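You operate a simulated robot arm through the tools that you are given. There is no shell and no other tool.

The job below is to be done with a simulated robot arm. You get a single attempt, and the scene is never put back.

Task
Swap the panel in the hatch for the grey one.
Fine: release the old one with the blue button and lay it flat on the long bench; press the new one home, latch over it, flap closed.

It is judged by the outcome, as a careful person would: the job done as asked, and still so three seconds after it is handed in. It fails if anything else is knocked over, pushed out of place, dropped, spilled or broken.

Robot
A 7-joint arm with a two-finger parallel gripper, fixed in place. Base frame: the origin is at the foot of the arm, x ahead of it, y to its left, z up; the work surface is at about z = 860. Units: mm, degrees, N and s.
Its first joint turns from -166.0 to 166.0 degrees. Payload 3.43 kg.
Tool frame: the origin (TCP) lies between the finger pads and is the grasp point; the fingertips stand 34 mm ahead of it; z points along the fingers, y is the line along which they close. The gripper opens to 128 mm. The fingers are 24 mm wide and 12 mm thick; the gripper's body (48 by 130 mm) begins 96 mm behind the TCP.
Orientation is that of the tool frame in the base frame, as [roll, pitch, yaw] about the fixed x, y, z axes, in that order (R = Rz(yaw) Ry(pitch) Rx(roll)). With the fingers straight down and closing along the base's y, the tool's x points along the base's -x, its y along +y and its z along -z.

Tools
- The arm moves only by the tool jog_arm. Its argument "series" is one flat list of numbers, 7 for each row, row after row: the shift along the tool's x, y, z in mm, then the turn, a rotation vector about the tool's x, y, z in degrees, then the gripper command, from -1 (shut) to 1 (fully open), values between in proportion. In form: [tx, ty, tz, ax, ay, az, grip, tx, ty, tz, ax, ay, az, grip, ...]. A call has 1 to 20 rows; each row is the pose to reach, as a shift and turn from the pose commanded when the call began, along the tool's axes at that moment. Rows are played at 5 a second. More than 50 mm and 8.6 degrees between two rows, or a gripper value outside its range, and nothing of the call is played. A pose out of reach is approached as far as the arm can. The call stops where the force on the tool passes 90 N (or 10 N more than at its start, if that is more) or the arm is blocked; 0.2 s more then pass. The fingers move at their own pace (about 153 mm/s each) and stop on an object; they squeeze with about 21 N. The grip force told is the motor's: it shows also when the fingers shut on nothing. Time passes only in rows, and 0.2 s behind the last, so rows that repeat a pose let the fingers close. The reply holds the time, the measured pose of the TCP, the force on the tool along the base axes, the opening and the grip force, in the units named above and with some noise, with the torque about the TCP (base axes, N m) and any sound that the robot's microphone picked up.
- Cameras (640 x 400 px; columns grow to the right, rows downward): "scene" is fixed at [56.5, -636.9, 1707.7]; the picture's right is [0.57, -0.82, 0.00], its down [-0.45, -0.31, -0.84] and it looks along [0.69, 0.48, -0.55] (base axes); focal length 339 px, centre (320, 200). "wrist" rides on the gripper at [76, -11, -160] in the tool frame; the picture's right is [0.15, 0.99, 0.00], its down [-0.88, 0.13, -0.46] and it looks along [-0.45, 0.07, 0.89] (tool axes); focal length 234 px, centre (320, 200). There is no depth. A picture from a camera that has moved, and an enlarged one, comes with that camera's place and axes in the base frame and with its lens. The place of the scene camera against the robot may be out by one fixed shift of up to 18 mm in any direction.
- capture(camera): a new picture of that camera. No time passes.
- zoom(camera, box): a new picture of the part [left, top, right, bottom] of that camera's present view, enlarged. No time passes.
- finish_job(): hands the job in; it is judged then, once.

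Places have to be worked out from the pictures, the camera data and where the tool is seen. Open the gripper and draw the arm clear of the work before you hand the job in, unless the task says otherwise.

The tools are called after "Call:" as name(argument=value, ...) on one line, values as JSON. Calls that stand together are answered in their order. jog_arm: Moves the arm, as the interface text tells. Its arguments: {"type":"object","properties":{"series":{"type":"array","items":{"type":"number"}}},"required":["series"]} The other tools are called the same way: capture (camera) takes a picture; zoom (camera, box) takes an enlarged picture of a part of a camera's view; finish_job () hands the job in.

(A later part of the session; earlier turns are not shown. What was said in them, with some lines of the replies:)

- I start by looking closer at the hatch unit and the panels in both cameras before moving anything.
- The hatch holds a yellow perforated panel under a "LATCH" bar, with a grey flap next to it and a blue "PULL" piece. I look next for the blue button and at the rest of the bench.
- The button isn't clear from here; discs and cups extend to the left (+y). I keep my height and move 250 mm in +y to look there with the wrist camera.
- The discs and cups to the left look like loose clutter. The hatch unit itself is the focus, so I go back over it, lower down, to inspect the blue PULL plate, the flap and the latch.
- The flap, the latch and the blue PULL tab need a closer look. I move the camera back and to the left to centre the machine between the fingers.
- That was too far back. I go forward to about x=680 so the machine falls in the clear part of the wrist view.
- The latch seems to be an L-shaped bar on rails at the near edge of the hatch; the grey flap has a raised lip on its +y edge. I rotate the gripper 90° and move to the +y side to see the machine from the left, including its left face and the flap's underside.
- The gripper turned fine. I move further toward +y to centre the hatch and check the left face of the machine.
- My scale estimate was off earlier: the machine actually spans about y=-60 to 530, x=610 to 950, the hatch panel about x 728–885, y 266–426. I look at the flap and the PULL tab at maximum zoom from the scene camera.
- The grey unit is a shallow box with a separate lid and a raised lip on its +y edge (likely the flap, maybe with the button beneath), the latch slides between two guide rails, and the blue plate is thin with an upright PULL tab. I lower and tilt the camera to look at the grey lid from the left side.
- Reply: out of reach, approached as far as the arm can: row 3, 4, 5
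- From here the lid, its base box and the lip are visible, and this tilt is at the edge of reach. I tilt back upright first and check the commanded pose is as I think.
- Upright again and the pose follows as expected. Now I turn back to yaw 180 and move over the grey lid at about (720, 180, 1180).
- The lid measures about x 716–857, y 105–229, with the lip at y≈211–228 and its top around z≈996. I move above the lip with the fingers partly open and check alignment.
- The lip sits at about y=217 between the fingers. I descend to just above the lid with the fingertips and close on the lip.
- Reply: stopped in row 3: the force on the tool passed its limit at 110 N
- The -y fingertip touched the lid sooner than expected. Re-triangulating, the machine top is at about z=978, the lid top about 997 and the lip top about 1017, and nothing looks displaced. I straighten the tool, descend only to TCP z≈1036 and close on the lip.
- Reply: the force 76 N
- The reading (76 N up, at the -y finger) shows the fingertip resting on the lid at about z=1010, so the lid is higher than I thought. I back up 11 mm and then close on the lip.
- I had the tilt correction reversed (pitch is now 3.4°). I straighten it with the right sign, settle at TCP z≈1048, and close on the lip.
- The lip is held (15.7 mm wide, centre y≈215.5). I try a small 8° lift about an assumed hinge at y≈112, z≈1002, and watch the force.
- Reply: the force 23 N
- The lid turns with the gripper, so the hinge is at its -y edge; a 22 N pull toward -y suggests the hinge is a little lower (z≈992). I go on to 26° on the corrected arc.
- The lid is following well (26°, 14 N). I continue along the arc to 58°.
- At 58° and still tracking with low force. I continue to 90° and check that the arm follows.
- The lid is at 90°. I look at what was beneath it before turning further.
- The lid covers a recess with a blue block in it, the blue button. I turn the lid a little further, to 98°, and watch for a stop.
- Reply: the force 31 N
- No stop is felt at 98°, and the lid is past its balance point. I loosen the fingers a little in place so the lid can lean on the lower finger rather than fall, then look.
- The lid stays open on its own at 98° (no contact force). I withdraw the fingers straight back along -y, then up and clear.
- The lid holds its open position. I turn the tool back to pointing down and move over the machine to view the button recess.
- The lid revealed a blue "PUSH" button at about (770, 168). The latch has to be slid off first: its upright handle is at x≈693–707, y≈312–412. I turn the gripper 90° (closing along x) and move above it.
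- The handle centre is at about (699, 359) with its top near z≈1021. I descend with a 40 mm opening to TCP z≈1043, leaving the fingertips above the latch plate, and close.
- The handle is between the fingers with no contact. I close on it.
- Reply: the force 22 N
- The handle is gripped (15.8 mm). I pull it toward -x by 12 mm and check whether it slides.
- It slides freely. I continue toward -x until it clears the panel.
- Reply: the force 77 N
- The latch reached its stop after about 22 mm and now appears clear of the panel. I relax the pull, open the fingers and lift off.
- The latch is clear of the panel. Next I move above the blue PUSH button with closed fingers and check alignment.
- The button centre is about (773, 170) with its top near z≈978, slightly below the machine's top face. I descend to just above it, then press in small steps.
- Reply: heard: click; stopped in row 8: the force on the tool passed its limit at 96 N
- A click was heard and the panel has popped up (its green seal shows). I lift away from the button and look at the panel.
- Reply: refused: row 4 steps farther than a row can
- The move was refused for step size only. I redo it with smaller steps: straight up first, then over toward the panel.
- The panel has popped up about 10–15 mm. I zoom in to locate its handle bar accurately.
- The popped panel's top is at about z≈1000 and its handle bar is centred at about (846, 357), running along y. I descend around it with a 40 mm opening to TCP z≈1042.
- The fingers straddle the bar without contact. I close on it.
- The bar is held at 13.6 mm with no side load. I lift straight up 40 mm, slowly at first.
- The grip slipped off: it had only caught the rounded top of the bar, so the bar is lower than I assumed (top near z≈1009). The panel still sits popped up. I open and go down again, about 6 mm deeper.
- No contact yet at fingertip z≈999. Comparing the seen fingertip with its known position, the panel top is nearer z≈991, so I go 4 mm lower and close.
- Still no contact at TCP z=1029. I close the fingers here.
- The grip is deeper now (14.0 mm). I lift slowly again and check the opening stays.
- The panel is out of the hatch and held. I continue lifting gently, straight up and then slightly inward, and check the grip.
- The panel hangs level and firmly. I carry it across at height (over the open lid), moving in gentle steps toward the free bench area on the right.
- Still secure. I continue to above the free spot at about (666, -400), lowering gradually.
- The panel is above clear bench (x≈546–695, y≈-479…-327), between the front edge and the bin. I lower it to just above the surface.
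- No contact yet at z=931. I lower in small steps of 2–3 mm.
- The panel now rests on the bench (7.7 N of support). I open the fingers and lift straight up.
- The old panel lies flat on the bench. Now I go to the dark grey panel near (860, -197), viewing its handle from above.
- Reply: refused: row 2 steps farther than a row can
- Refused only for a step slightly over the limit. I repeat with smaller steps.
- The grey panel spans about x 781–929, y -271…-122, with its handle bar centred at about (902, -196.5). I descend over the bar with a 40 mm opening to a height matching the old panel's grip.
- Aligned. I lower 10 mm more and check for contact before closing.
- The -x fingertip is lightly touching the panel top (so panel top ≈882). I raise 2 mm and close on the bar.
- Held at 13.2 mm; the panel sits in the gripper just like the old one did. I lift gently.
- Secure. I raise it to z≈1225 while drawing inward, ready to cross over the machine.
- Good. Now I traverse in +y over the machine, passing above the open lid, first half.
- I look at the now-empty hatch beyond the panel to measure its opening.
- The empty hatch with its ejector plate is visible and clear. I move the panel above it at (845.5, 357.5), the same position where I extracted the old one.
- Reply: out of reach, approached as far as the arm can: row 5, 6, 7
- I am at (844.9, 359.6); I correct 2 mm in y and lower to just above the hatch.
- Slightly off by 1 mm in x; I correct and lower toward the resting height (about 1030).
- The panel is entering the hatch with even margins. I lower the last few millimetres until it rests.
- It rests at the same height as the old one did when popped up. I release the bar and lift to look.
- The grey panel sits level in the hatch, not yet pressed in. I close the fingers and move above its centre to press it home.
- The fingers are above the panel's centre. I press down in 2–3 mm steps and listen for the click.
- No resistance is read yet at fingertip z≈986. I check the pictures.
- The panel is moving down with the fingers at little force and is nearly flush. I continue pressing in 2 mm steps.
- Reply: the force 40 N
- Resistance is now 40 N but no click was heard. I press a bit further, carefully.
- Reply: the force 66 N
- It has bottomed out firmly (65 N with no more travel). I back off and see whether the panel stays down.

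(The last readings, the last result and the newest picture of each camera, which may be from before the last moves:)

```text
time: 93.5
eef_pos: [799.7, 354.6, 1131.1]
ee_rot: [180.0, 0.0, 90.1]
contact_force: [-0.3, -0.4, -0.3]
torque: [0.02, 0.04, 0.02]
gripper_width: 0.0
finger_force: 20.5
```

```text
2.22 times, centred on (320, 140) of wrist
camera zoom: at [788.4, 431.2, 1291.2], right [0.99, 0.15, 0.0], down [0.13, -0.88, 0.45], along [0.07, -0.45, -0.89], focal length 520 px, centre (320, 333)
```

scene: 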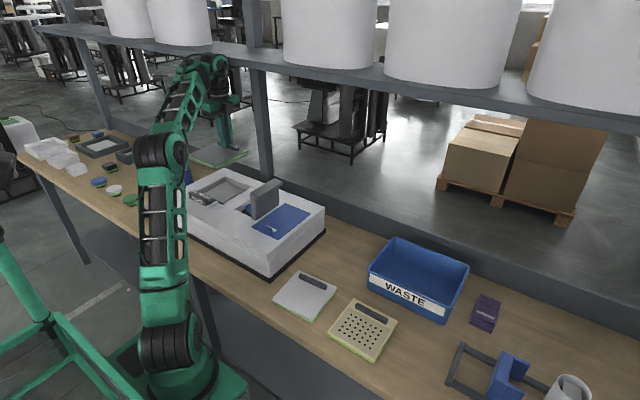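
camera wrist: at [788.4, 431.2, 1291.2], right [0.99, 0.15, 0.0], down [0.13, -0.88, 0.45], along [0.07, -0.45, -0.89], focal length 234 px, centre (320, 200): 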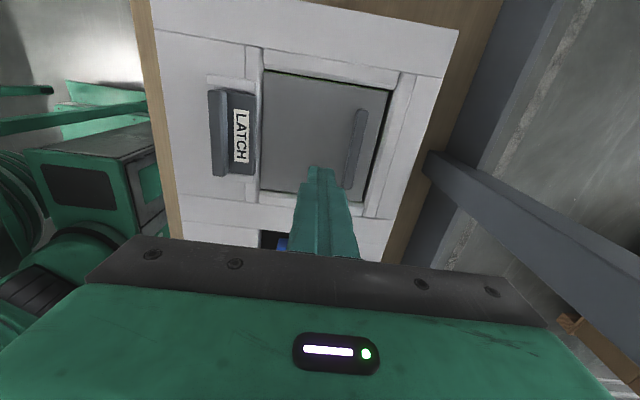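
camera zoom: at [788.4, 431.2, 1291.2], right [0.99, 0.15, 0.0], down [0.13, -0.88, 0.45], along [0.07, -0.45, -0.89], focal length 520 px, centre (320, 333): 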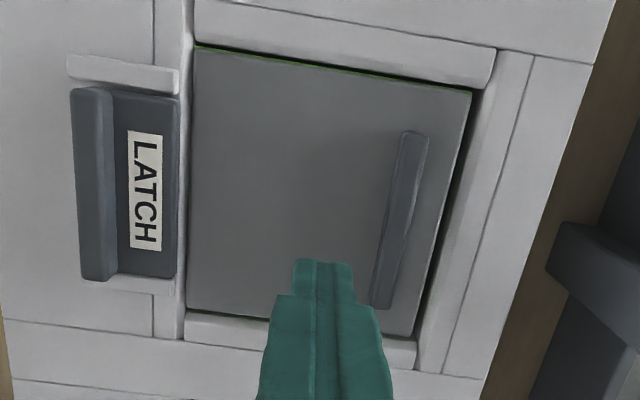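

The panel stays down. To confirm it is fully home, I compare with the same scene zoom I took of the original panel at the start.

Call:
zoom(camera="scene", box=[180, 170, 250, 215])

Call:
zoom(camera="scene", box=[225, 180, 285, 218])

```text
8.89 times, centred on (215, 192) of scene
camera zoom: at [56.5, -636.9, 1707.7], right [0.57, -0.82, 0.0], down [-0.45, -0.31, -0.84], along [0.69, 0.48, -0.55], focal length 3017 px, centre (1253, 267)
```

zoom: 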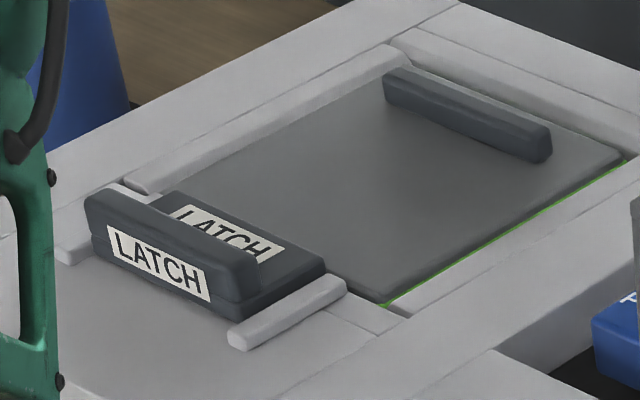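

```text
10.53 times, centred on (255, 199) of scene
camera zoom: at [56.5, -636.9, 1707.7], right [0.57, -0.82, 0.0], down [-0.45, -0.31, -0.84], along [0.69, 0.48, -0.55], focal length 3572 px, centre (1004, 210)
```

zoom: 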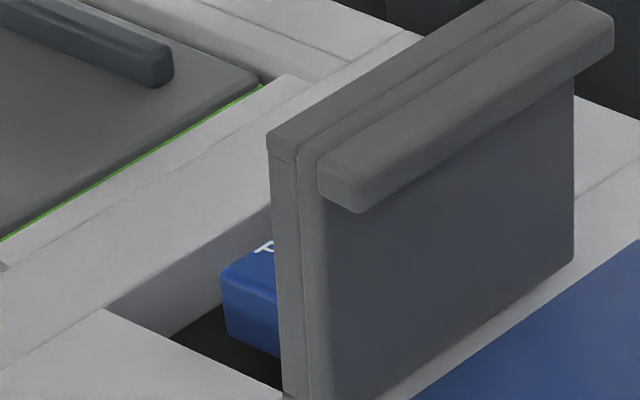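

The new panel's edges and handle line up with where the old one's were at the start, so it looks fully in. To be sure it is seated evenly, I press once more nearer the front (-x) side.

Call:
jog_arm(series=[0, -15, 25, 0, 0, 0, -1, 0, -30, 55, 0, 0, 0, -1, 0, -38, 85, 0, 0, 0, -1, 0, -38, 100, 0, 0, 0, -1, 0, -38, 108, 0, 0, 0, -1, 0, -38, 112, 0, 0, 0, -1, 0, -38, 115, 0, 0, 0, -1, 0, -38, 117, 0, 0, 0, -1, 0, -38, 119, 0, 0, 0, -1, 0, -38, 119, 0, 0, 0, -1])

```text
time: 95.7
eef_pos: [761.5, 354.5, 1018.3]
ee_rot: [179.6, -0.5, 89.9]
contact_force: [3.4, -5.0, 65.6]
torque: [-0.58, -0.09, -0.23]
gripper_width: 0.0
finger_force: 20.9
```

The front side is also solid at the same level. I do the same on the handle side.

Call:
jog_arm(series=[0, 0, -15, 0, 0, 0, -1, 0, 10, -45, 0, 0, 0, -1, 0, 45, -50, 0, 0, 0, -1, 0, 85, -45, 0, 0, 0, -1, 0, 85, -30, 0, 0, 0, -1, 0, 85, -22, 0, 0, 0, -1, 0, 85, -18, 0, 0, 0, -1, 0, 85, -15, 0, 0, 0, -1, 0, 85, -12, 0, 0, 0, -1, 0, 85, -12, 0, 0, 0, -1])

```text
time: 97.9
eef_pos: [845.8, 354.3, 1034.5]
ee_rot: [179.2, -0.8, 89.9]
contact_force: [13.5, 4.1, 76.1]
torque: [-0.43, -0.35, 0.33]
gripper_width: 0.0
finger_force: 21.2
```

The handle side is firm too, so the panel is seated evenly. Now I lift and go to the latch handle (at about x=677, y=359) to slide it back over the panel.

Call:
jog_arm(series=[0, 0, -15, 0, 0, 0, -1, 0, 0, -50, 0, 0, 0, -1, 1, -35, -80, 0, 0, 0, -0.8, 2, -75, -90, 0, 0, 0, -0.6, 3, -115, -90, 0, 0, 0, -0.375, 4, -150, -85, 0, 0, 0, -0.375, 5, -169, -60, 0, 0, 0, -0.375, 5, -169, -60, 0, 0, 0, -0.375])

Call:
capture(camera="wrist")

```text
time: 99.7
eef_pos: [677.0, 358.4, 1083.2]
ee_rot: [179.9, -0.1, 89.9]
contact_force: [-0.7, 0.0, 0.0]
torque: [0.01, -0.01, 0.02]
gripper_width: 40.0
finger_force: 0.0
```

```text
taken
camera wrist: at [665.5, 435.5, 1244.2], right [0.99, 0.14, 0.0], down [0.13, -0.88, 0.45], along [0.07, -0.45, -0.89], focal length 234 px, centre (320, 200)
```

wrist: 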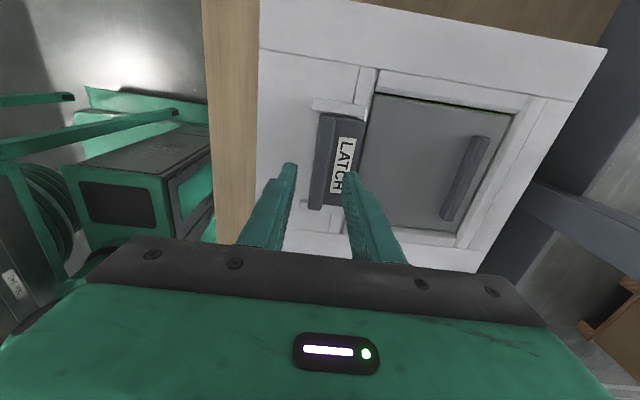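

The latch handle is between the fingers. I descend to z≈1044 and close.

Call:
jog_arm(series=[0, 0.5, 18, 0, 0, 0, -0.375, 0, 0.5, 30, 0, 0, 0, -0.375, 0, 0.5, 39, 0, 0, 0, -0.375, 0, 0.5, 39, 0, 0, 0, -0.375, 0, 0.5, 39, 0, 0, 0, -0.7, 0, 0.5, 39, 0, 0, 0, -1, 0, 0.5, 39, 0, 0, 0, -1, 0, 0.5, 39, 0, 0, 0, -1])

Call:
capture(camera="wrist")

```text
time: 101.5
eef_pos: [677.4, 359.2, 1044.6]
ee_rot: [179.9, -0.1, 89.9]
contact_force: [4.7, 1.4, -1.6]
torque: [0.25, 0.01, 0.51]
gripper_width: 15.6
finger_force: 44.9
```

```text
taken
camera wrist: at [666.6, 436.2, 1205.1], right [0.99, 0.15, 0.0], down [0.13, -0.88, 0.45], along [0.07, -0.45, -0.89], focal length 234 px, centre (320, 200)
```

wrist: 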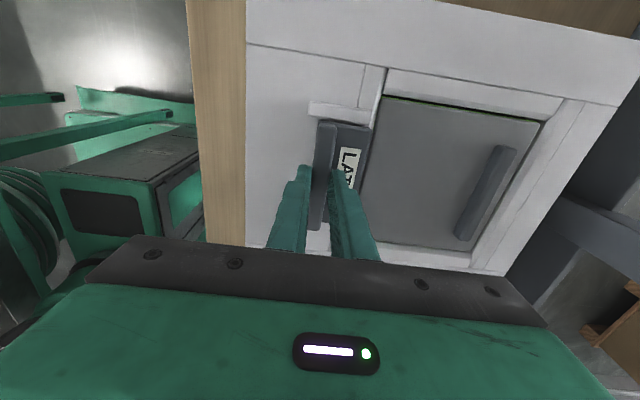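

The latch is gripped. I slide it toward +x, first 10 mm, watching the force.

Call:
jog_arm(series=[0, 4, 0, 0, 0, 0, -1, 0, 8, 0, 0, 0, 0, -1, 0, 11, 0, 0, 0, 0, -1, 0, 11, 0, 0, 0, 0, -1])

```text
time: 102.5
eef_pos: [688.7, 360.1, 1046.1]
ee_rot: [-180.0, -0.2, 89.9]
contact_force: [-1.0, -3.0, -11.7]
torque: [-0.39, 0.09, 0.2]
gripper_width: 15.5
finger_force: 45.0
```

Call:
jog_arm(series=[0, 4, 0, 0, 0, 0, -1, 0, 8, 0, 0, 0, 0, -1, 0, 12, 0, 0, 0, 0, -1, 0, 14, 0, 0, 0, 0, -1, 0, 14, 0, 0, 0, 0, -1])

Call:
capture(camera="wrist")

Call:
zoom(camera="scene", box=[180, 170, 250, 215])

```text
time: 103.7
eef_pos: [698.6, 359.3, 1045.1]
ee_rot: [-179.6, 0.0, 90.1]
contact_force: [-46.2, -14.7, -21.0]
torque: [-0.54, 1.11, -0.94]
gripper_width: 15.8
finger_force: 45.2
```

```text
taken
camera wrist: at [688.7, 436.7, 1205.1], right [0.99, 0.15, -0.01], down [0.13, -0.88, 0.46], along [0.06, -0.45, -0.89], focal length 234 px, centre (320, 200)
```

wrist: 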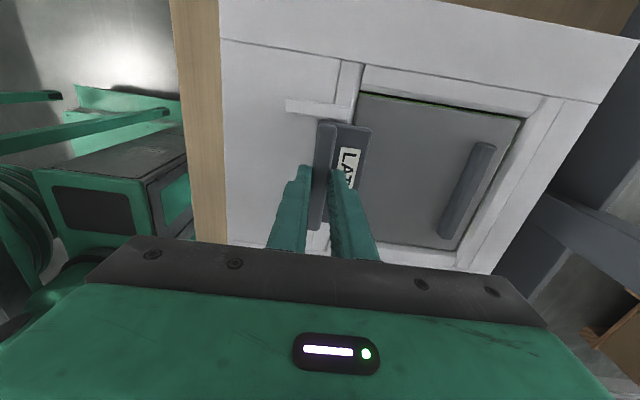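

```text
8.89 times, centred on (215, 192) of scene
camera zoom: at [56.5, -636.9, 1707.7], right [0.57, -0.82, 0.0], down [-0.45, -0.31, -0.84], along [0.69, 0.48, -0.55], focal length 3017 px, centre (1253, 267)
```

zoom: 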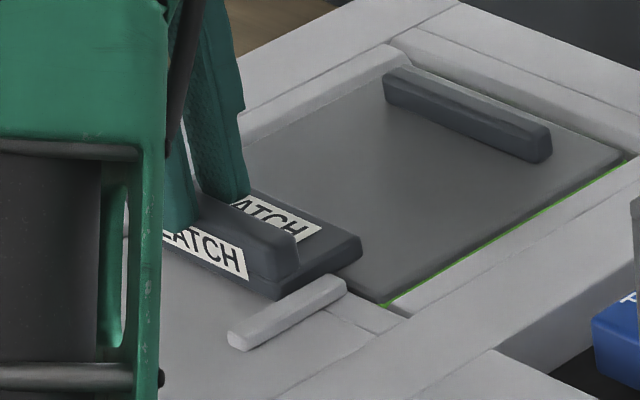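

The latch is back over the panel, stopped at the same place as at the start (x≈698.6). I ease off, release and lift.

Call:
jog_arm(series=[0, -2, 0, 0, 0, 0, -1, 0, -4.5, 0, 0, 0, 0, -1, 0, -4.5, 0, 0, 0, 0, -0.6, 0, -4.5, 0, 0, 0, 0, -0.3, 0, -4.5, -30, 0, 0, 0, -0.3, 0, -4.5, -70, 0, 0, 0, -0.3, 0, -4.5, -110, 0, 0, 0, -0.3])

Call:
capture(camera="wrist")

Call:
zoom(camera="wrist", box=[230, 60, 430, 240])

```text
time: 105.3
eef_pos: [697.0, 358.9, 1154.6]
ee_rot: [180.0, -0.2, 89.9]
contact_force: [0.3, -0.2, -0.3]
torque: [0.02, 0.1, 0.0]
gripper_width: 44.8
finger_force: 0.0
```

```text
taken
camera wrist: at [686.2, 435.3, 1315.1], right [0.99, 0.15, 0.0], down [0.13, -0.88, 0.45], along [0.07, -0.45, -0.89], focal length 234 px, centre (320, 200)
```

wrist: 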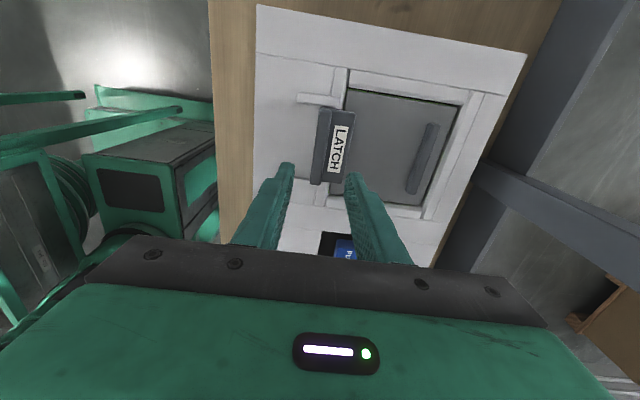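

```text
2.22 times, centred on (330, 150) of wrist
camera zoom: at [686.2, 435.3, 1315.1], right [0.99, 0.15, 0.0], down [0.13, -0.88, 0.45], along [0.07, -0.45, -0.89], focal length 520 px, centre (298, 311)
```

zoom: 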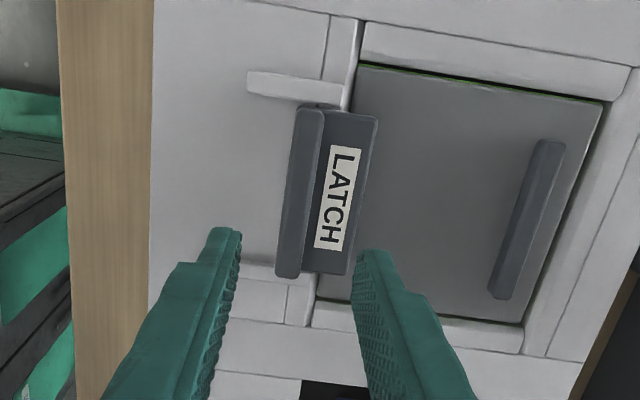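

The latch overlaps the new panel. Next, the lid: I first raise and turn back to yaw 180 over the machine, retracing my earlier moves.

Call:
jog_arm(series=[-5, 0, -30, 0, 0, 0, -0.45, -20, -1, -50, 0, 0, -8.2, -0.45, -40, -2, -70, 0, 0, -16.4, -0.45, -60, -3, -85, 0, 0, -24.6, -0.45, -80, -4, -98, 0, 0, -32.8, -0.45, -100, -5, -110, 0, 0, -41, -0.45, -120, -6, -122, 0, 0, -49.2, -0.45, -140, -7, -134, 0, 0, -57.4, -0.45, -160, -8, -146, 0, 0, -65.6, -0.45, -180, -9, -158, 0, 0, -73.8, -0.45, -195, -10, -164, 0, 0, -82, -0.45, -206, -11, -166, 0, 0, -90, -0.45])

Call:
capture(camera="wrist")

Call:
zoom(camera="wrist", box=[220, 80, 420, 240])

```text
time: 108.0
eef_pos: [671.7, 152.0, 1330.8]
ee_rot: [179.5, 1.2, 178.9]
contact_force: [0.0, -0.2, -0.2]
torque: [-0.03, 0.08, 0.0]
gripper_width: 35.2
finger_force: 0.0
stopped in row 12: the force on the tool passed its limit at 112 N (the readings are from after the stop); the commanded pose is now the measured one
```

```text
taken
camera wrist: at [592.7, 141.8, 1488.9], right [-0.13, 0.99, 0.01], down [0.87, 0.11, 0.47], along [0.47, 0.06, -0.88], focal length 234 px, centre (320, 200)
```

wrist: 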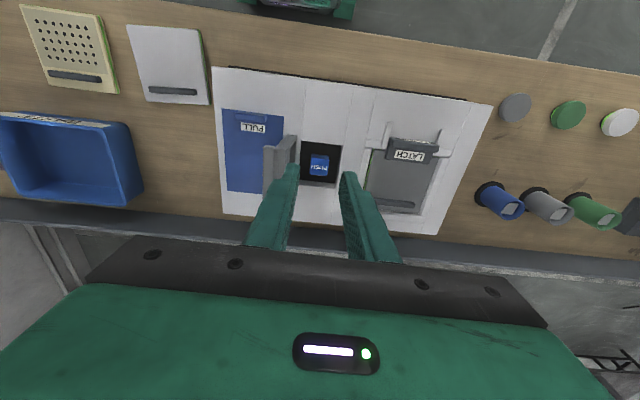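

```text
2.50 times, centred on (320, 160) of wrist
camera zoom: at [592.7, 141.8, 1488.9], right [-0.13, 0.99, 0.01], down [0.87, 0.11, 0.47], along [0.47, 0.06, -0.88], focal length 585 px, centre (320, 300)
```

zoom: 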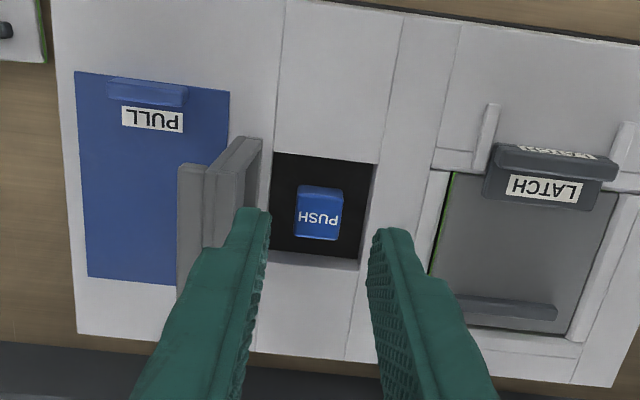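

The call stopped with a force spike at height, at the end of the turn. I check the scene for what the arm might have touched.

Call:
capture(camera="scene")

Call:
zoom(camera="scene", box=[80, 20, 320, 220])

```text
taken
```

scene: 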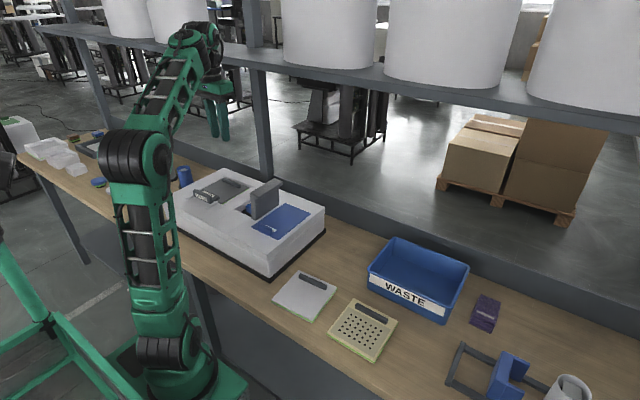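

```text
2.00 times, centred on (200, 120) of scene
camera zoom: at [56.5, -636.9, 1707.7], right [0.57, -0.82, 0.0], down [-0.45, -0.31, -0.84], along [0.69, 0.48, -0.55], focal length 679 px, centre (560, 360)
```

zoom: 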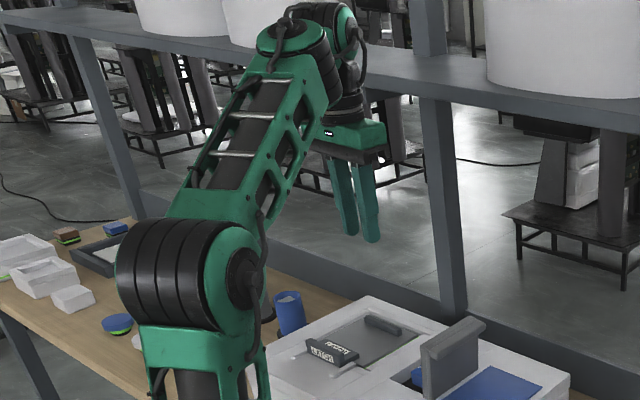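

Nothing looks displaced, and the force is gone; likely the arm brushed its own limit in that fold. I straighten the tool and drop away from that height first.

Call:
jog_arm(series=[-10, 0, 20, 0.5, 1.2, -1.1, -0.45, -25, -10, 50, 0.5, 1.2, -1.1, -0.45])

```text
time: 108.6
eef_pos: [698.6, 142.1, 1279.7]
ee_rot: [179.9, -0.1, 179.9]
contact_force: [0.4, 0.7, 0.1]
torque: [-0.01, -0.05, 0.01]
gripper_width: 34.9
finger_force: 0.0
```

Upright and force-free. Now I tilt the tool to horizontal (pointing +y) while moving to the -y side of the open lid, retracing the earlier path.

Call:
jog_arm(series=[-9.3, -20.6, 8.7, -7.72, 0, 0, -0.45, -18.6, -41.1, 17.4, -15.44, 0, 0, -0.45, -28, -61.7, 26.1, -23.16, 0, 0, -0.45, -37.3, -82.2, 34.8, -30.88, 0, 0, -0.45, -46.6, -102.8, 43.6, -38.6, 0, 0, -0.45, -56, -123.4, 52.3, -46.32, 0, 0, -0.45, -65.2, -143.9, 61, -54.04, 0, 0, -0.45, -74.6, -164.5, 69.7, -61.76, 0, 0, -0.45, -83.9, -185, 78.4, -69.48, 0, 0, -0.45, -93.2, -205.6, 87.1, -77.2, 0, 0, -0.45])

Call:
capture(camera="wrist")

Call:
zoom(camera="scene", box=[180, 130, 340, 250])

```text
time: 110.8
eef_pos: [789.8, -63.1, 1191.9]
ee_rot: [102.9, 0.0, 179.9]
contact_force: [-1.2, 0.7, 0.8]
torque: [-0.04, -0.02, -0.04]
gripper_width: 35.2
finger_force: 0.1
out of reach, approached as far as the arm can: row 4
```

```text
taken
camera wrist: at [713.8, -220.0, 1218.0], right [-0.15, 0.22, 0.96], down [0.88, -0.42, 0.23], along [0.45, 0.88, -0.13], focal length 234 px, centre (320, 200)
```

wrist: 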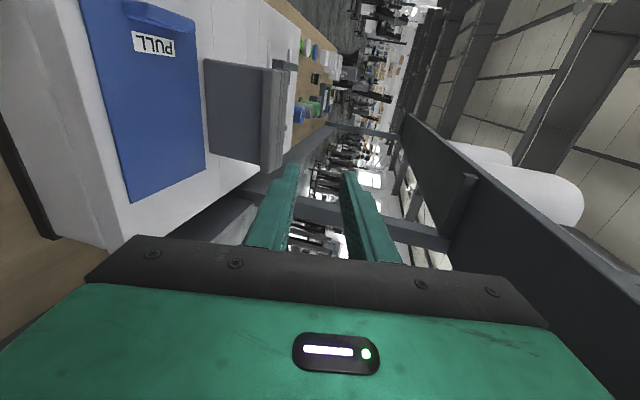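

```text
3.33 times, centred on (260, 190) of scene
camera zoom: at [56.5, -636.9, 1707.7], right [0.57, -0.82, 0.0], down [-0.45, -0.31, -0.84], along [0.69, 0.48, -0.55], focal length 1131 px, centre (520, 233)
```

zoom: 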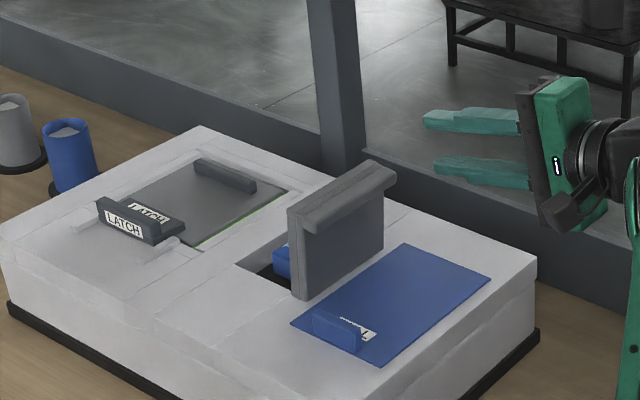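

The lid is as I left it, at about 98°. I lower into line with its lip, still 80 mm short of it, and check alignment.

Call:
jog_arm(series=[-0.3, -24.8, 10.3, -5.3, 0, 0, -0.45, -0.6, -49.6, 20.6, -10.6, 0, 0, -0.45, -0.9, -74.4, 31, -15.9, 0, 0, -0.45, -1.2, -99.2, 41.3, -21.1, 0, 0, -0.45, -1.2, -99.2, 41.3, -21.1, 0, 0, -0.45])

Call:
capture(camera="wrist")

Call:
zoom(camera="scene", box=[200, 150, 340, 255])

```text
time: 112.0
eef_pos: [791.4, -45.9, 1086.8]
ee_rot: [81.9, -0.1, 179.9]
contact_force: [0.2, 1.2, -0.8]
torque: [0.02, 0.03, 0.01]
gripper_width: 35.1
finger_force: 0.2
```

```text
taken
camera wrist: at [715.6, -200.5, 1052.4], right [-0.15, -0.14, 0.98], down [0.88, -0.47, 0.06], along [0.45, 0.87, 0.19], focal length 234 px, centre (320, 200)
```

wrist: 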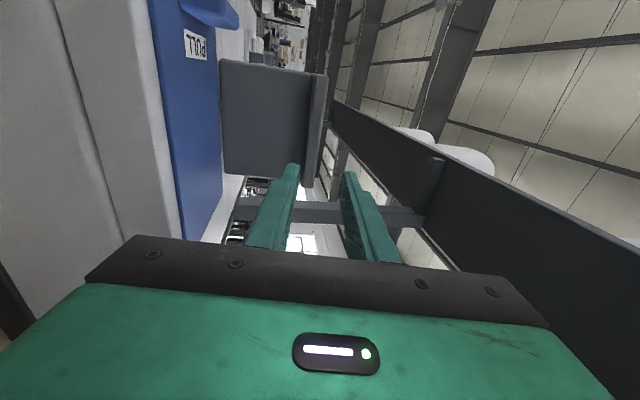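

```text
3.81 times, centred on (270, 202) of scene
camera zoom: at [56.5, -636.9, 1707.7], right [0.57, -0.82, 0.0], down [-0.45, -0.31, -0.84], along [0.69, 0.48, -0.55], focal length 1293 px, centre (510, 190)
```

zoom: 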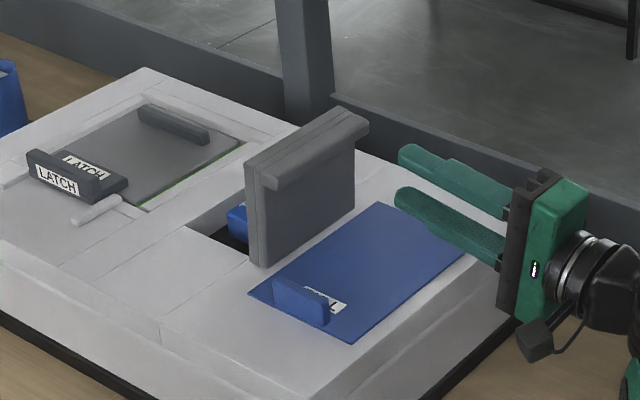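

Aligned as before. I advance along +y so the fingers straddle the lip.

Call:
jog_arm(series=[0, -3.5, 25, 0, 0, 0, -0.45, 0, -7, 50, 0, 0, 0, -0.45, 0, -9.5, 68, 0, 0, 0, -0.45, 0, -11.6, 82, 0, 0, 0, -0.45, 0, -11.6, 82, 0, 0, 0, -0.45])

Call:
capture(camera="wrist")

```text
time: 113.2
eef_pos: [792.3, 36.6, 1085.9]
ee_rot: [81.7, -0.1, 179.8]
contact_force: [0.0, 0.7, 0.6]
torque: [0.03, 0.0, -0.02]
gripper_width: 35.3
finger_force: 0.0
```

```text
taken
camera wrist: at [715.6, -118.1, 1052.9], right [-0.15, -0.14, 0.98], down [0.88, -0.47, 0.06], along [0.45, 0.87, 0.19], focal length 234 px, centre (320, 200)
```

wrist: 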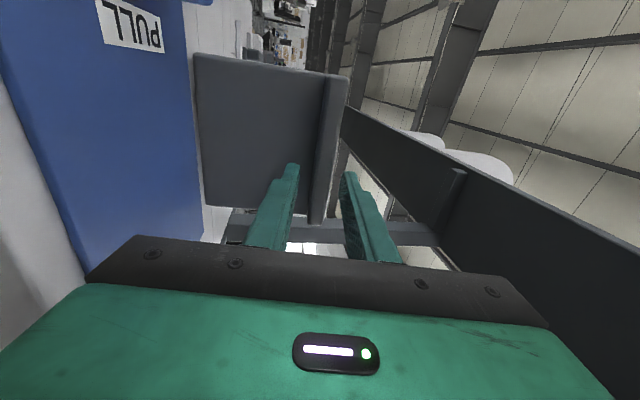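

Same view as when I let go. I close on the lip.

Call:
jog_arm(series=[0, 0, 0, 0, 0, 0, -0.7, 0, 0, 0, 0, 0, 0, -1, 0, 0, 0, 0, 0, 0, -1, 0, 0, 0, 0, 0, 0, -1])

```text
time: 114.2
eef_pos: [791.5, 36.6, 1086.1]
ee_rot: [81.6, 0.0, 179.6]
contact_force: [1.2, -10.0, 14.1]
torque: [0.07, 0.59, 0.27]
gripper_width: 16.2
finger_force: 44.9
```

Lip gripped. I rotate the lid back along the reverse of the fitted arc (hinge at y≈110, z≈993), first to 58°.

Call:
jog_arm(series=[0, 7.5, 15.6, 8.3, 0, 0, -1, 0, 12.6, 31.4, 16.3, 0, 0, -1, 0, 15.4, 47.7, 24.3, 0, 0, -1, 0, 15.9, 64.4, 32.3, 0, 0, -1, 0, 14, 80.9, 40.3, 0, 0, -1, 0, 14, 80.9, 40.3, 0, 0, -1])

Call:
capture(camera="wrist")

Call:
zoom(camera="scene", box=[180, 130, 320, 235])

```text
time: 115.6
eef_pos: [792.7, 115.5, 1110.9]
ee_rot: [122.3, -0.2, 179.9]
contact_force: [-9.0, -1.8, 1.5]
torque: [-0.41, -0.44, 0.51]
gripper_width: 15.7
finger_force: 45.2
```

```text
taken
camera wrist: at [716.4, -24.5, 1188.3], right [-0.14, 0.53, 0.84], down [0.88, -0.32, 0.35], along [0.45, 0.79, -0.42], focal length 234 px, centre (320, 200)
```

wrist: 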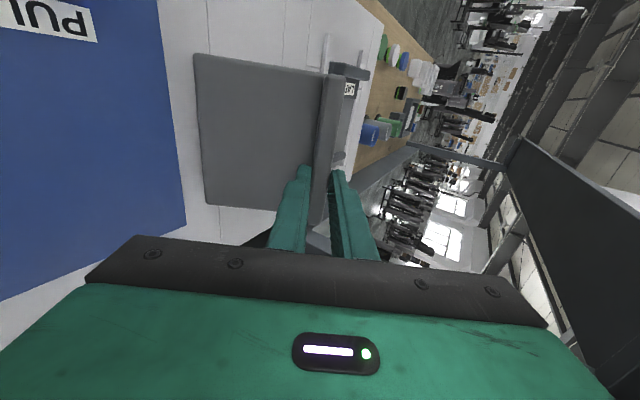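

```text
3.81 times, centred on (250, 182) of scene
camera zoom: at [56.5, -636.9, 1707.7], right [0.57, -0.82, 0.0], down [-0.45, -0.31, -0.84], along [0.69, 0.48, -0.55], focal length 1293 px, centre (587, 267)
```

zoom: 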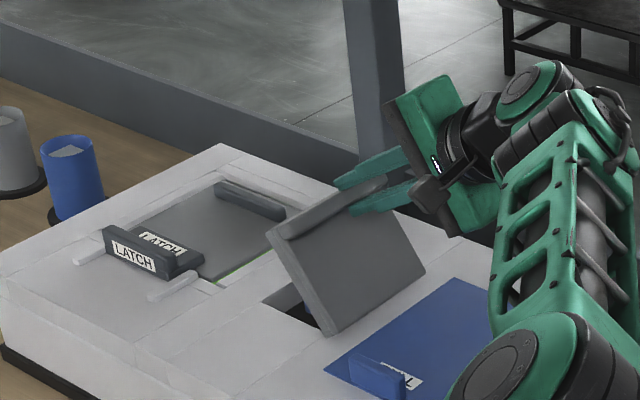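

The lid follows smoothly with little force. I continue down to 18°.

Call:
jog_arm(series=[0, 7.3, 14.9, 8, 0, 0, -1, 0, 12.4, 30.8, 16, 0, 0, -1, 0, 15.2, 47.2, 24, 0, 0, -1, 0, 15.8, 63.8, 32, 0, 0, -1, 0, 14.1, 80.2, 40, 0, 0, -1, 0, 14.1, 80.2, 40, 0, 0, -1])

Call:
zoom(camera="scene", box=[180, 130, 320, 235])

```text
time: 117.0
eef_pos: [792.0, 190.4, 1081.2]
ee_rot: [162.2, -0.1, 179.8]
contact_force: [-18.3, -7.0, -4.0]
torque: [-0.48, 0.65, 0.83]
gripper_width: 15.4
finger_force: 44.6
```

```text
3.81 times, centred on (250, 182) of scene
camera zoom: at [56.5, -636.9, 1707.7], right [0.57, -0.82, 0.0], down [-0.45, -0.31, -0.84], along [0.69, 0.48, -0.55], focal length 1293 px, centre (587, 267)
```

zoom: 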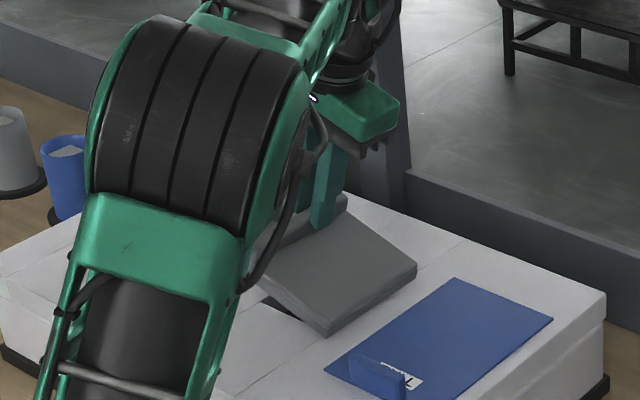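

Nearly closed. I bring it down the last 18° gently.

Call:
jog_arm(series=[0, 4, 8, 4, 0, 0, -1, 0, 7.2, 15, 8, 0, 0, -1, 0, 9.6, 21.5, 11.5, 0, 0, -1, 0, 11.4, 26.7, 14, 0, 0, -1, 0, 12.8, 32.5, 17, 0, 0, -1, 0, 13.3, 34.8, 18, 0, 0, -1, 0, 13.3, 34.8, 18, 0, 0, -1])

Call:
capture(camera="wrist")

Call:
zoom(camera="scene", box=[220, 150, 300, 210])

```text
time: 118.6
eef_pos: [792.1, 215.3, 1053.5]
ee_rot: [-180.0, 0.0, 179.9]
contact_force: [-13.0, 10.5, 2.4]
torque: [0.43, 0.45, 0.66]
gripper_width: 15.7
finger_force: 44.9
```

```text
taken
camera wrist: at [716.5, 205.3, 1213.9], right [-0.15, 0.99, 0.0], down [0.88, 0.13, 0.46], along [0.45, 0.06, -0.89], focal length 234 px, centre (320, 200)
```

wrist: 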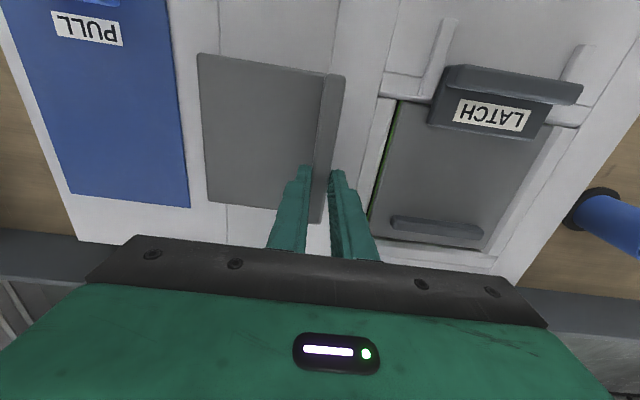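

```text
6.67 times, centred on (260, 180) of scene
camera zoom: at [56.5, -636.9, 1707.7], right [0.57, -0.82, 0.0], down [-0.45, -0.31, -0.84], along [0.69, 0.48, -0.55], focal length 2262 px, centre (720, 333)
```

zoom: 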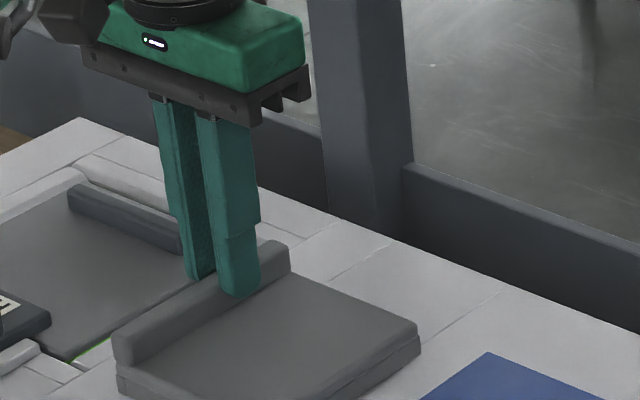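

The lid looks closed, matching its starting picture. I press down 3 mm to confirm it is seated, then release.

Call:
jog_arm(series=[0, 0, 1.5, 0, 0, 0, -1, 0, 0, 3, 0, 0, 0, -1, 0, 0, 3, 0, 0, 0, -1])

```text
time: 119.4
eef_pos: [792.2, 215.6, 1052.9]
ee_rot: [-180.0, 0.2, 179.8]
contact_force: [-9.7, 10.0, 41.0]
torque: [0.12, 0.06, 0.68]
gripper_width: 15.5
finger_force: 45.8
```

Firm support (41 N) with no more travel, so the lid is fully closed. I relax, open the fingers and lift straight up.

Call:
jog_arm(series=[0, 0, -2, 0, 0, 0, -1, 0, 0, -3, 0, 0, 0, -0.8, 0, 0, -3, 0, 0, 0, -0.6, 0, 0, -3, 0, 0, 0, -0.375, 0, 0, -3, 0, 0, 0, -0.375, 0, 0, -20, 0, 0, 0, -0.375, 0, 0, -55, 0, 0, 0, -0.375, 0, 0, -95, 0, 0, 0, -0.375, 10, 0, -140, 0, 0, 0, -0.375])

Call:
capture(camera="wrist")

Call:
zoom(camera="scene", box=[225, 180, 285, 218])

Call:
zoom(camera="scene", box=[180, 170, 250, 215])

```text
time: 121.4
eef_pos: [783.2, 215.0, 1189.7]
ee_rot: [-179.9, 0.0, 179.9]
contact_force: [0.2, -0.1, -0.3]
torque: [-0.01, 0.02, -0.02]
gripper_width: 39.8
finger_force: 0.0
```

```text
taken
camera wrist: at [708.3, 204.7, 1349.7], right [-0.14, 0.99, 0.0], down [0.88, 0.13, 0.45], along [0.45, 0.06, -0.89], focal length 234 px, centre (320, 200)
```

wrist: 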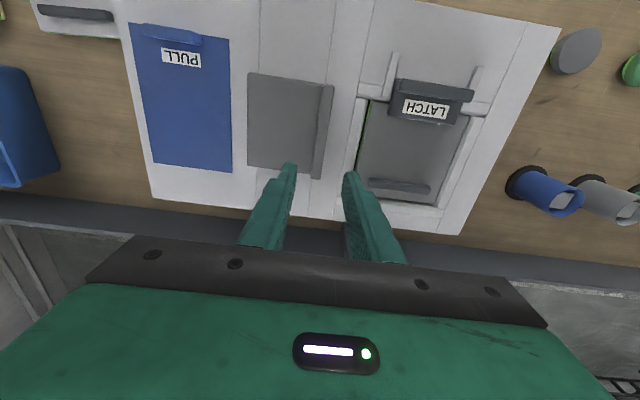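

```text
10.53 times, centred on (255, 199) of scene
camera zoom: at [56.5, -636.9, 1707.7], right [0.57, -0.82, 0.0], down [-0.45, -0.31, -0.84], along [0.69, 0.48, -0.55], focal length 3572 px, centre (1004, 210)
```

zoom: 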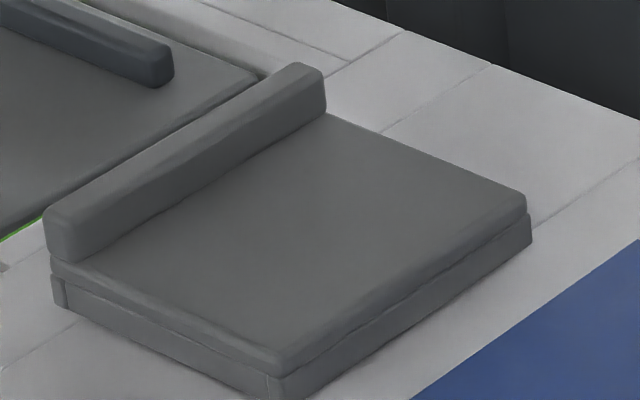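

```text
8.89 times, centred on (215, 192) of scene
camera zoom: at [56.5, -636.9, 1707.7], right [0.57, -0.82, 0.0], down [-0.45, -0.31, -0.84], along [0.69, 0.48, -0.55], focal length 3017 px, centre (1253, 267)
```

zoom: 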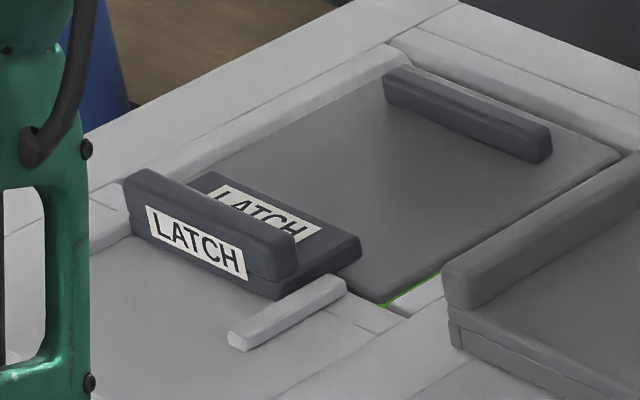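

The lid, latch and panel all match the starting layout, now with the grey panel in place. I open the gripper and draw the arm back toward its starting position, clear of the work.

Call:
jog_arm(series=[15, -28, -8, 0, 0, 0, 0, 30, -57, -16, 0, 0, 0, 0.4, 46, -86, -26, 0, 0, 0, 0.8, 62, -115, -38, 0, 0, 0, 1, 78, -145, -50, 0, 0, 0, 1, 94, -175, -62, 0, 0, 0, 1, 110, -205, -74, 0, 0, 0, 1, 125, -233, -84, 0, 0, 0, 1, 137, -257, -92, 0, 0, 0, 1, 137, -257, -92, 0, 0, 0, 1])

Call:
capture(camera="wrist")

Call:
capture(camera="scene")

Call:
zoom(camera="wrist", box=[290, 80, 590, 270])

```text
time: 123.6
eef_pos: [644.9, -42.4, 1283.5]
ee_rot: [-179.8, 0.0, 179.8]
contact_force: [-0.5, -0.3, -0.6]
torque: [0.0, -0.02, 0.02]
gripper_width: 127.9
finger_force: 0.2
```

```text
taken
camera wrist: at [569.8, -52.5, 1443.3], right [-0.14, 0.99, 0.0], down [0.88, 0.13, 0.45], along [0.45, 0.06, -0.89], focal length 234 px, centre (320, 200)
```

wrist: 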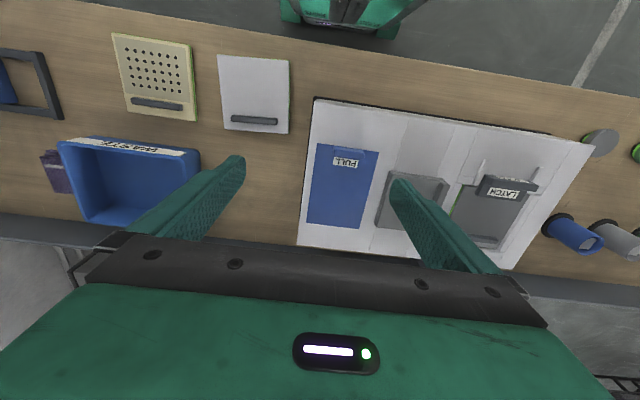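

```text
taken
```

scene: 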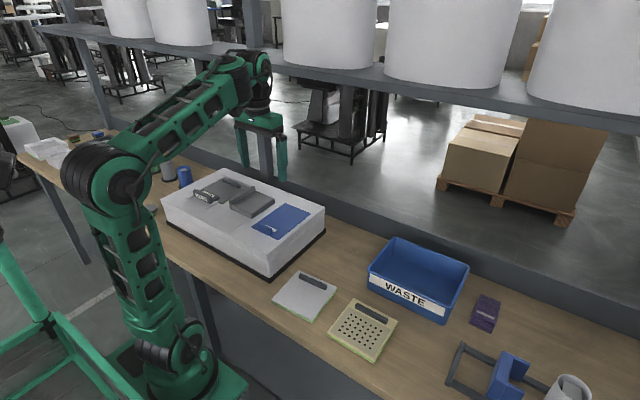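

```text
2.11 times, centred on (440, 175) of wrist
camera zoom: at [569.8, -52.5, 1443.3], right [-0.14, 0.99, 0.0], down [0.88, 0.13, 0.45], along [0.45, 0.06, -0.89], focal length 493 px, centre (67, 253)
```

zoom: 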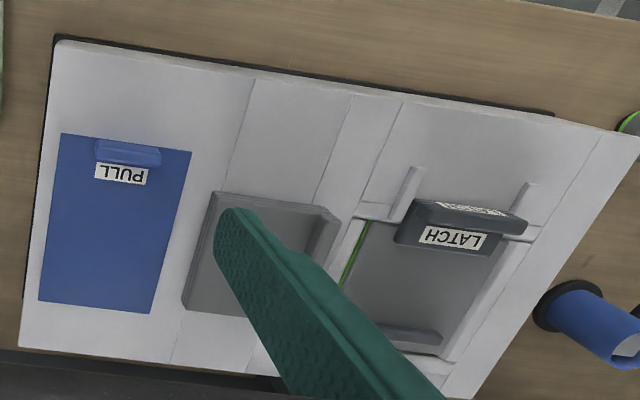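

Everything appears in order. For a pixel-exact comparison with the first picture, I return to the exact starting pose and take the same zoom of the hatch.

Call:
jog_arm(series=[-1.4, 0.8, -24.4, 0, 0, 0, 1, -1.4, 0.8, -24.4, 0, 0, 0, 1])

Call:
zoom(camera="wrist", box=[290, 80, 590, 270])

Call:
zoom(camera="scene", box=[150, 150, 350, 280])

Call:
zoom(camera="scene", box=[260, 230, 420, 370])

```text
time: 124.2
eef_pos: [646.0, -41.4, 1307.3]
ee_rot: [-179.9, 0.0, 179.8]
contact_force: [0.5, 0.2, -1.2]
torque: [0.01, -0.01, -0.02]
gripper_width: 128.1
finger_force: 0.1
```

```text
2.11 times, centred on (440, 175) of wrist
camera zoom: at [571.4, -51.6, 1467.4], right [-0.14, 0.99, 0.0], down [0.88, 0.13, 0.45], along [0.45, 0.06, -0.89], focal length 493 px, centre (67, 253)
```

zoom: 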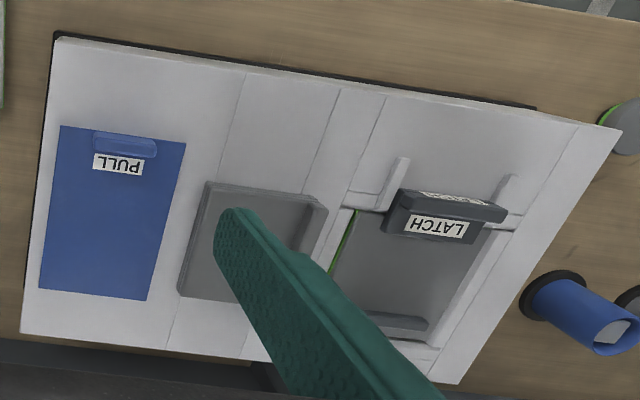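

```text
3.08 times, centred on (250, 215) of scene
camera zoom: at [56.5, -636.9, 1707.7], right [0.57, -0.82, 0.0], down [-0.45, -0.31, -0.84], along [0.69, 0.48, -0.55], focal length 1044 px, centre (535, 154)
```

zoom: 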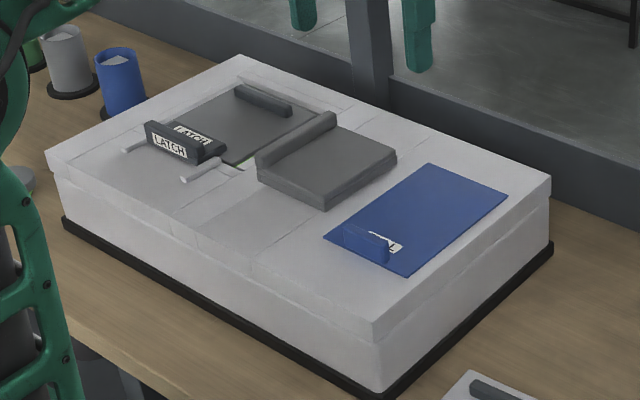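

```text
2.86 times, centred on (340, 300) of scene
camera zoom: at [56.5, -636.9, 1707.7], right [0.57, -0.82, 0.0], down [-0.45, -0.31, -0.84], along [0.69, 0.48, -0.55], focal length 970 px, centre (263, -86)
```

zoom: 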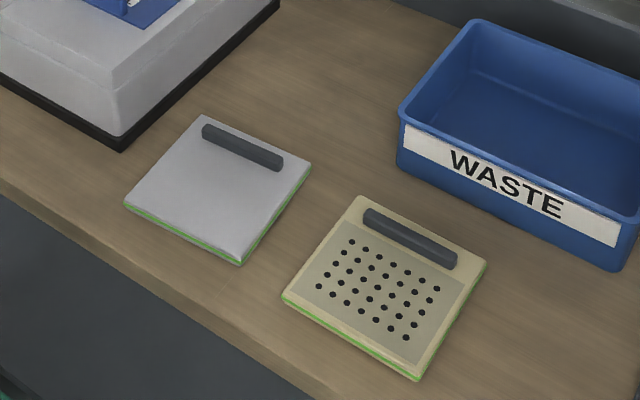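

All the pictures agree: the grey panel is pressed in with the latch over it, the grey lid is closed, and the old perforated panel lies flat on the bench. Nothing else has moved, and the arm is clear with the gripper open, so I hand the job in.

Call:
finish_job()

```text
The job is handed in.
```

The grey panel is in the hatch with the latch over it and the flap closed. The old panel is lying flat on the bench, between the white panel and the WASTE bin.

- **Seating:** I pressed the new panel at the middle, the front side and the handle side. Each point went firm at the same level, and it sits at the depth the old panel did. I heard a click when I pressed the blue button, but none when the new panel went in.
- **Position:** the new panel appears to sit about 2 mm further left (+y) than the old one did.
- **Force stops:** contact stopped the arm three times:
    - **Flap:** the fingertip met it early on the first approach. It was not moved.
    - **Blue button:** the stop came as I pressed it.
    - **Raised arm:** it stopped at about z 1330 while turning. I could not tell what it touched.

After each stop I checked the pictures and saw nothing displaced. The arm is back at its starting position with the gripper open.
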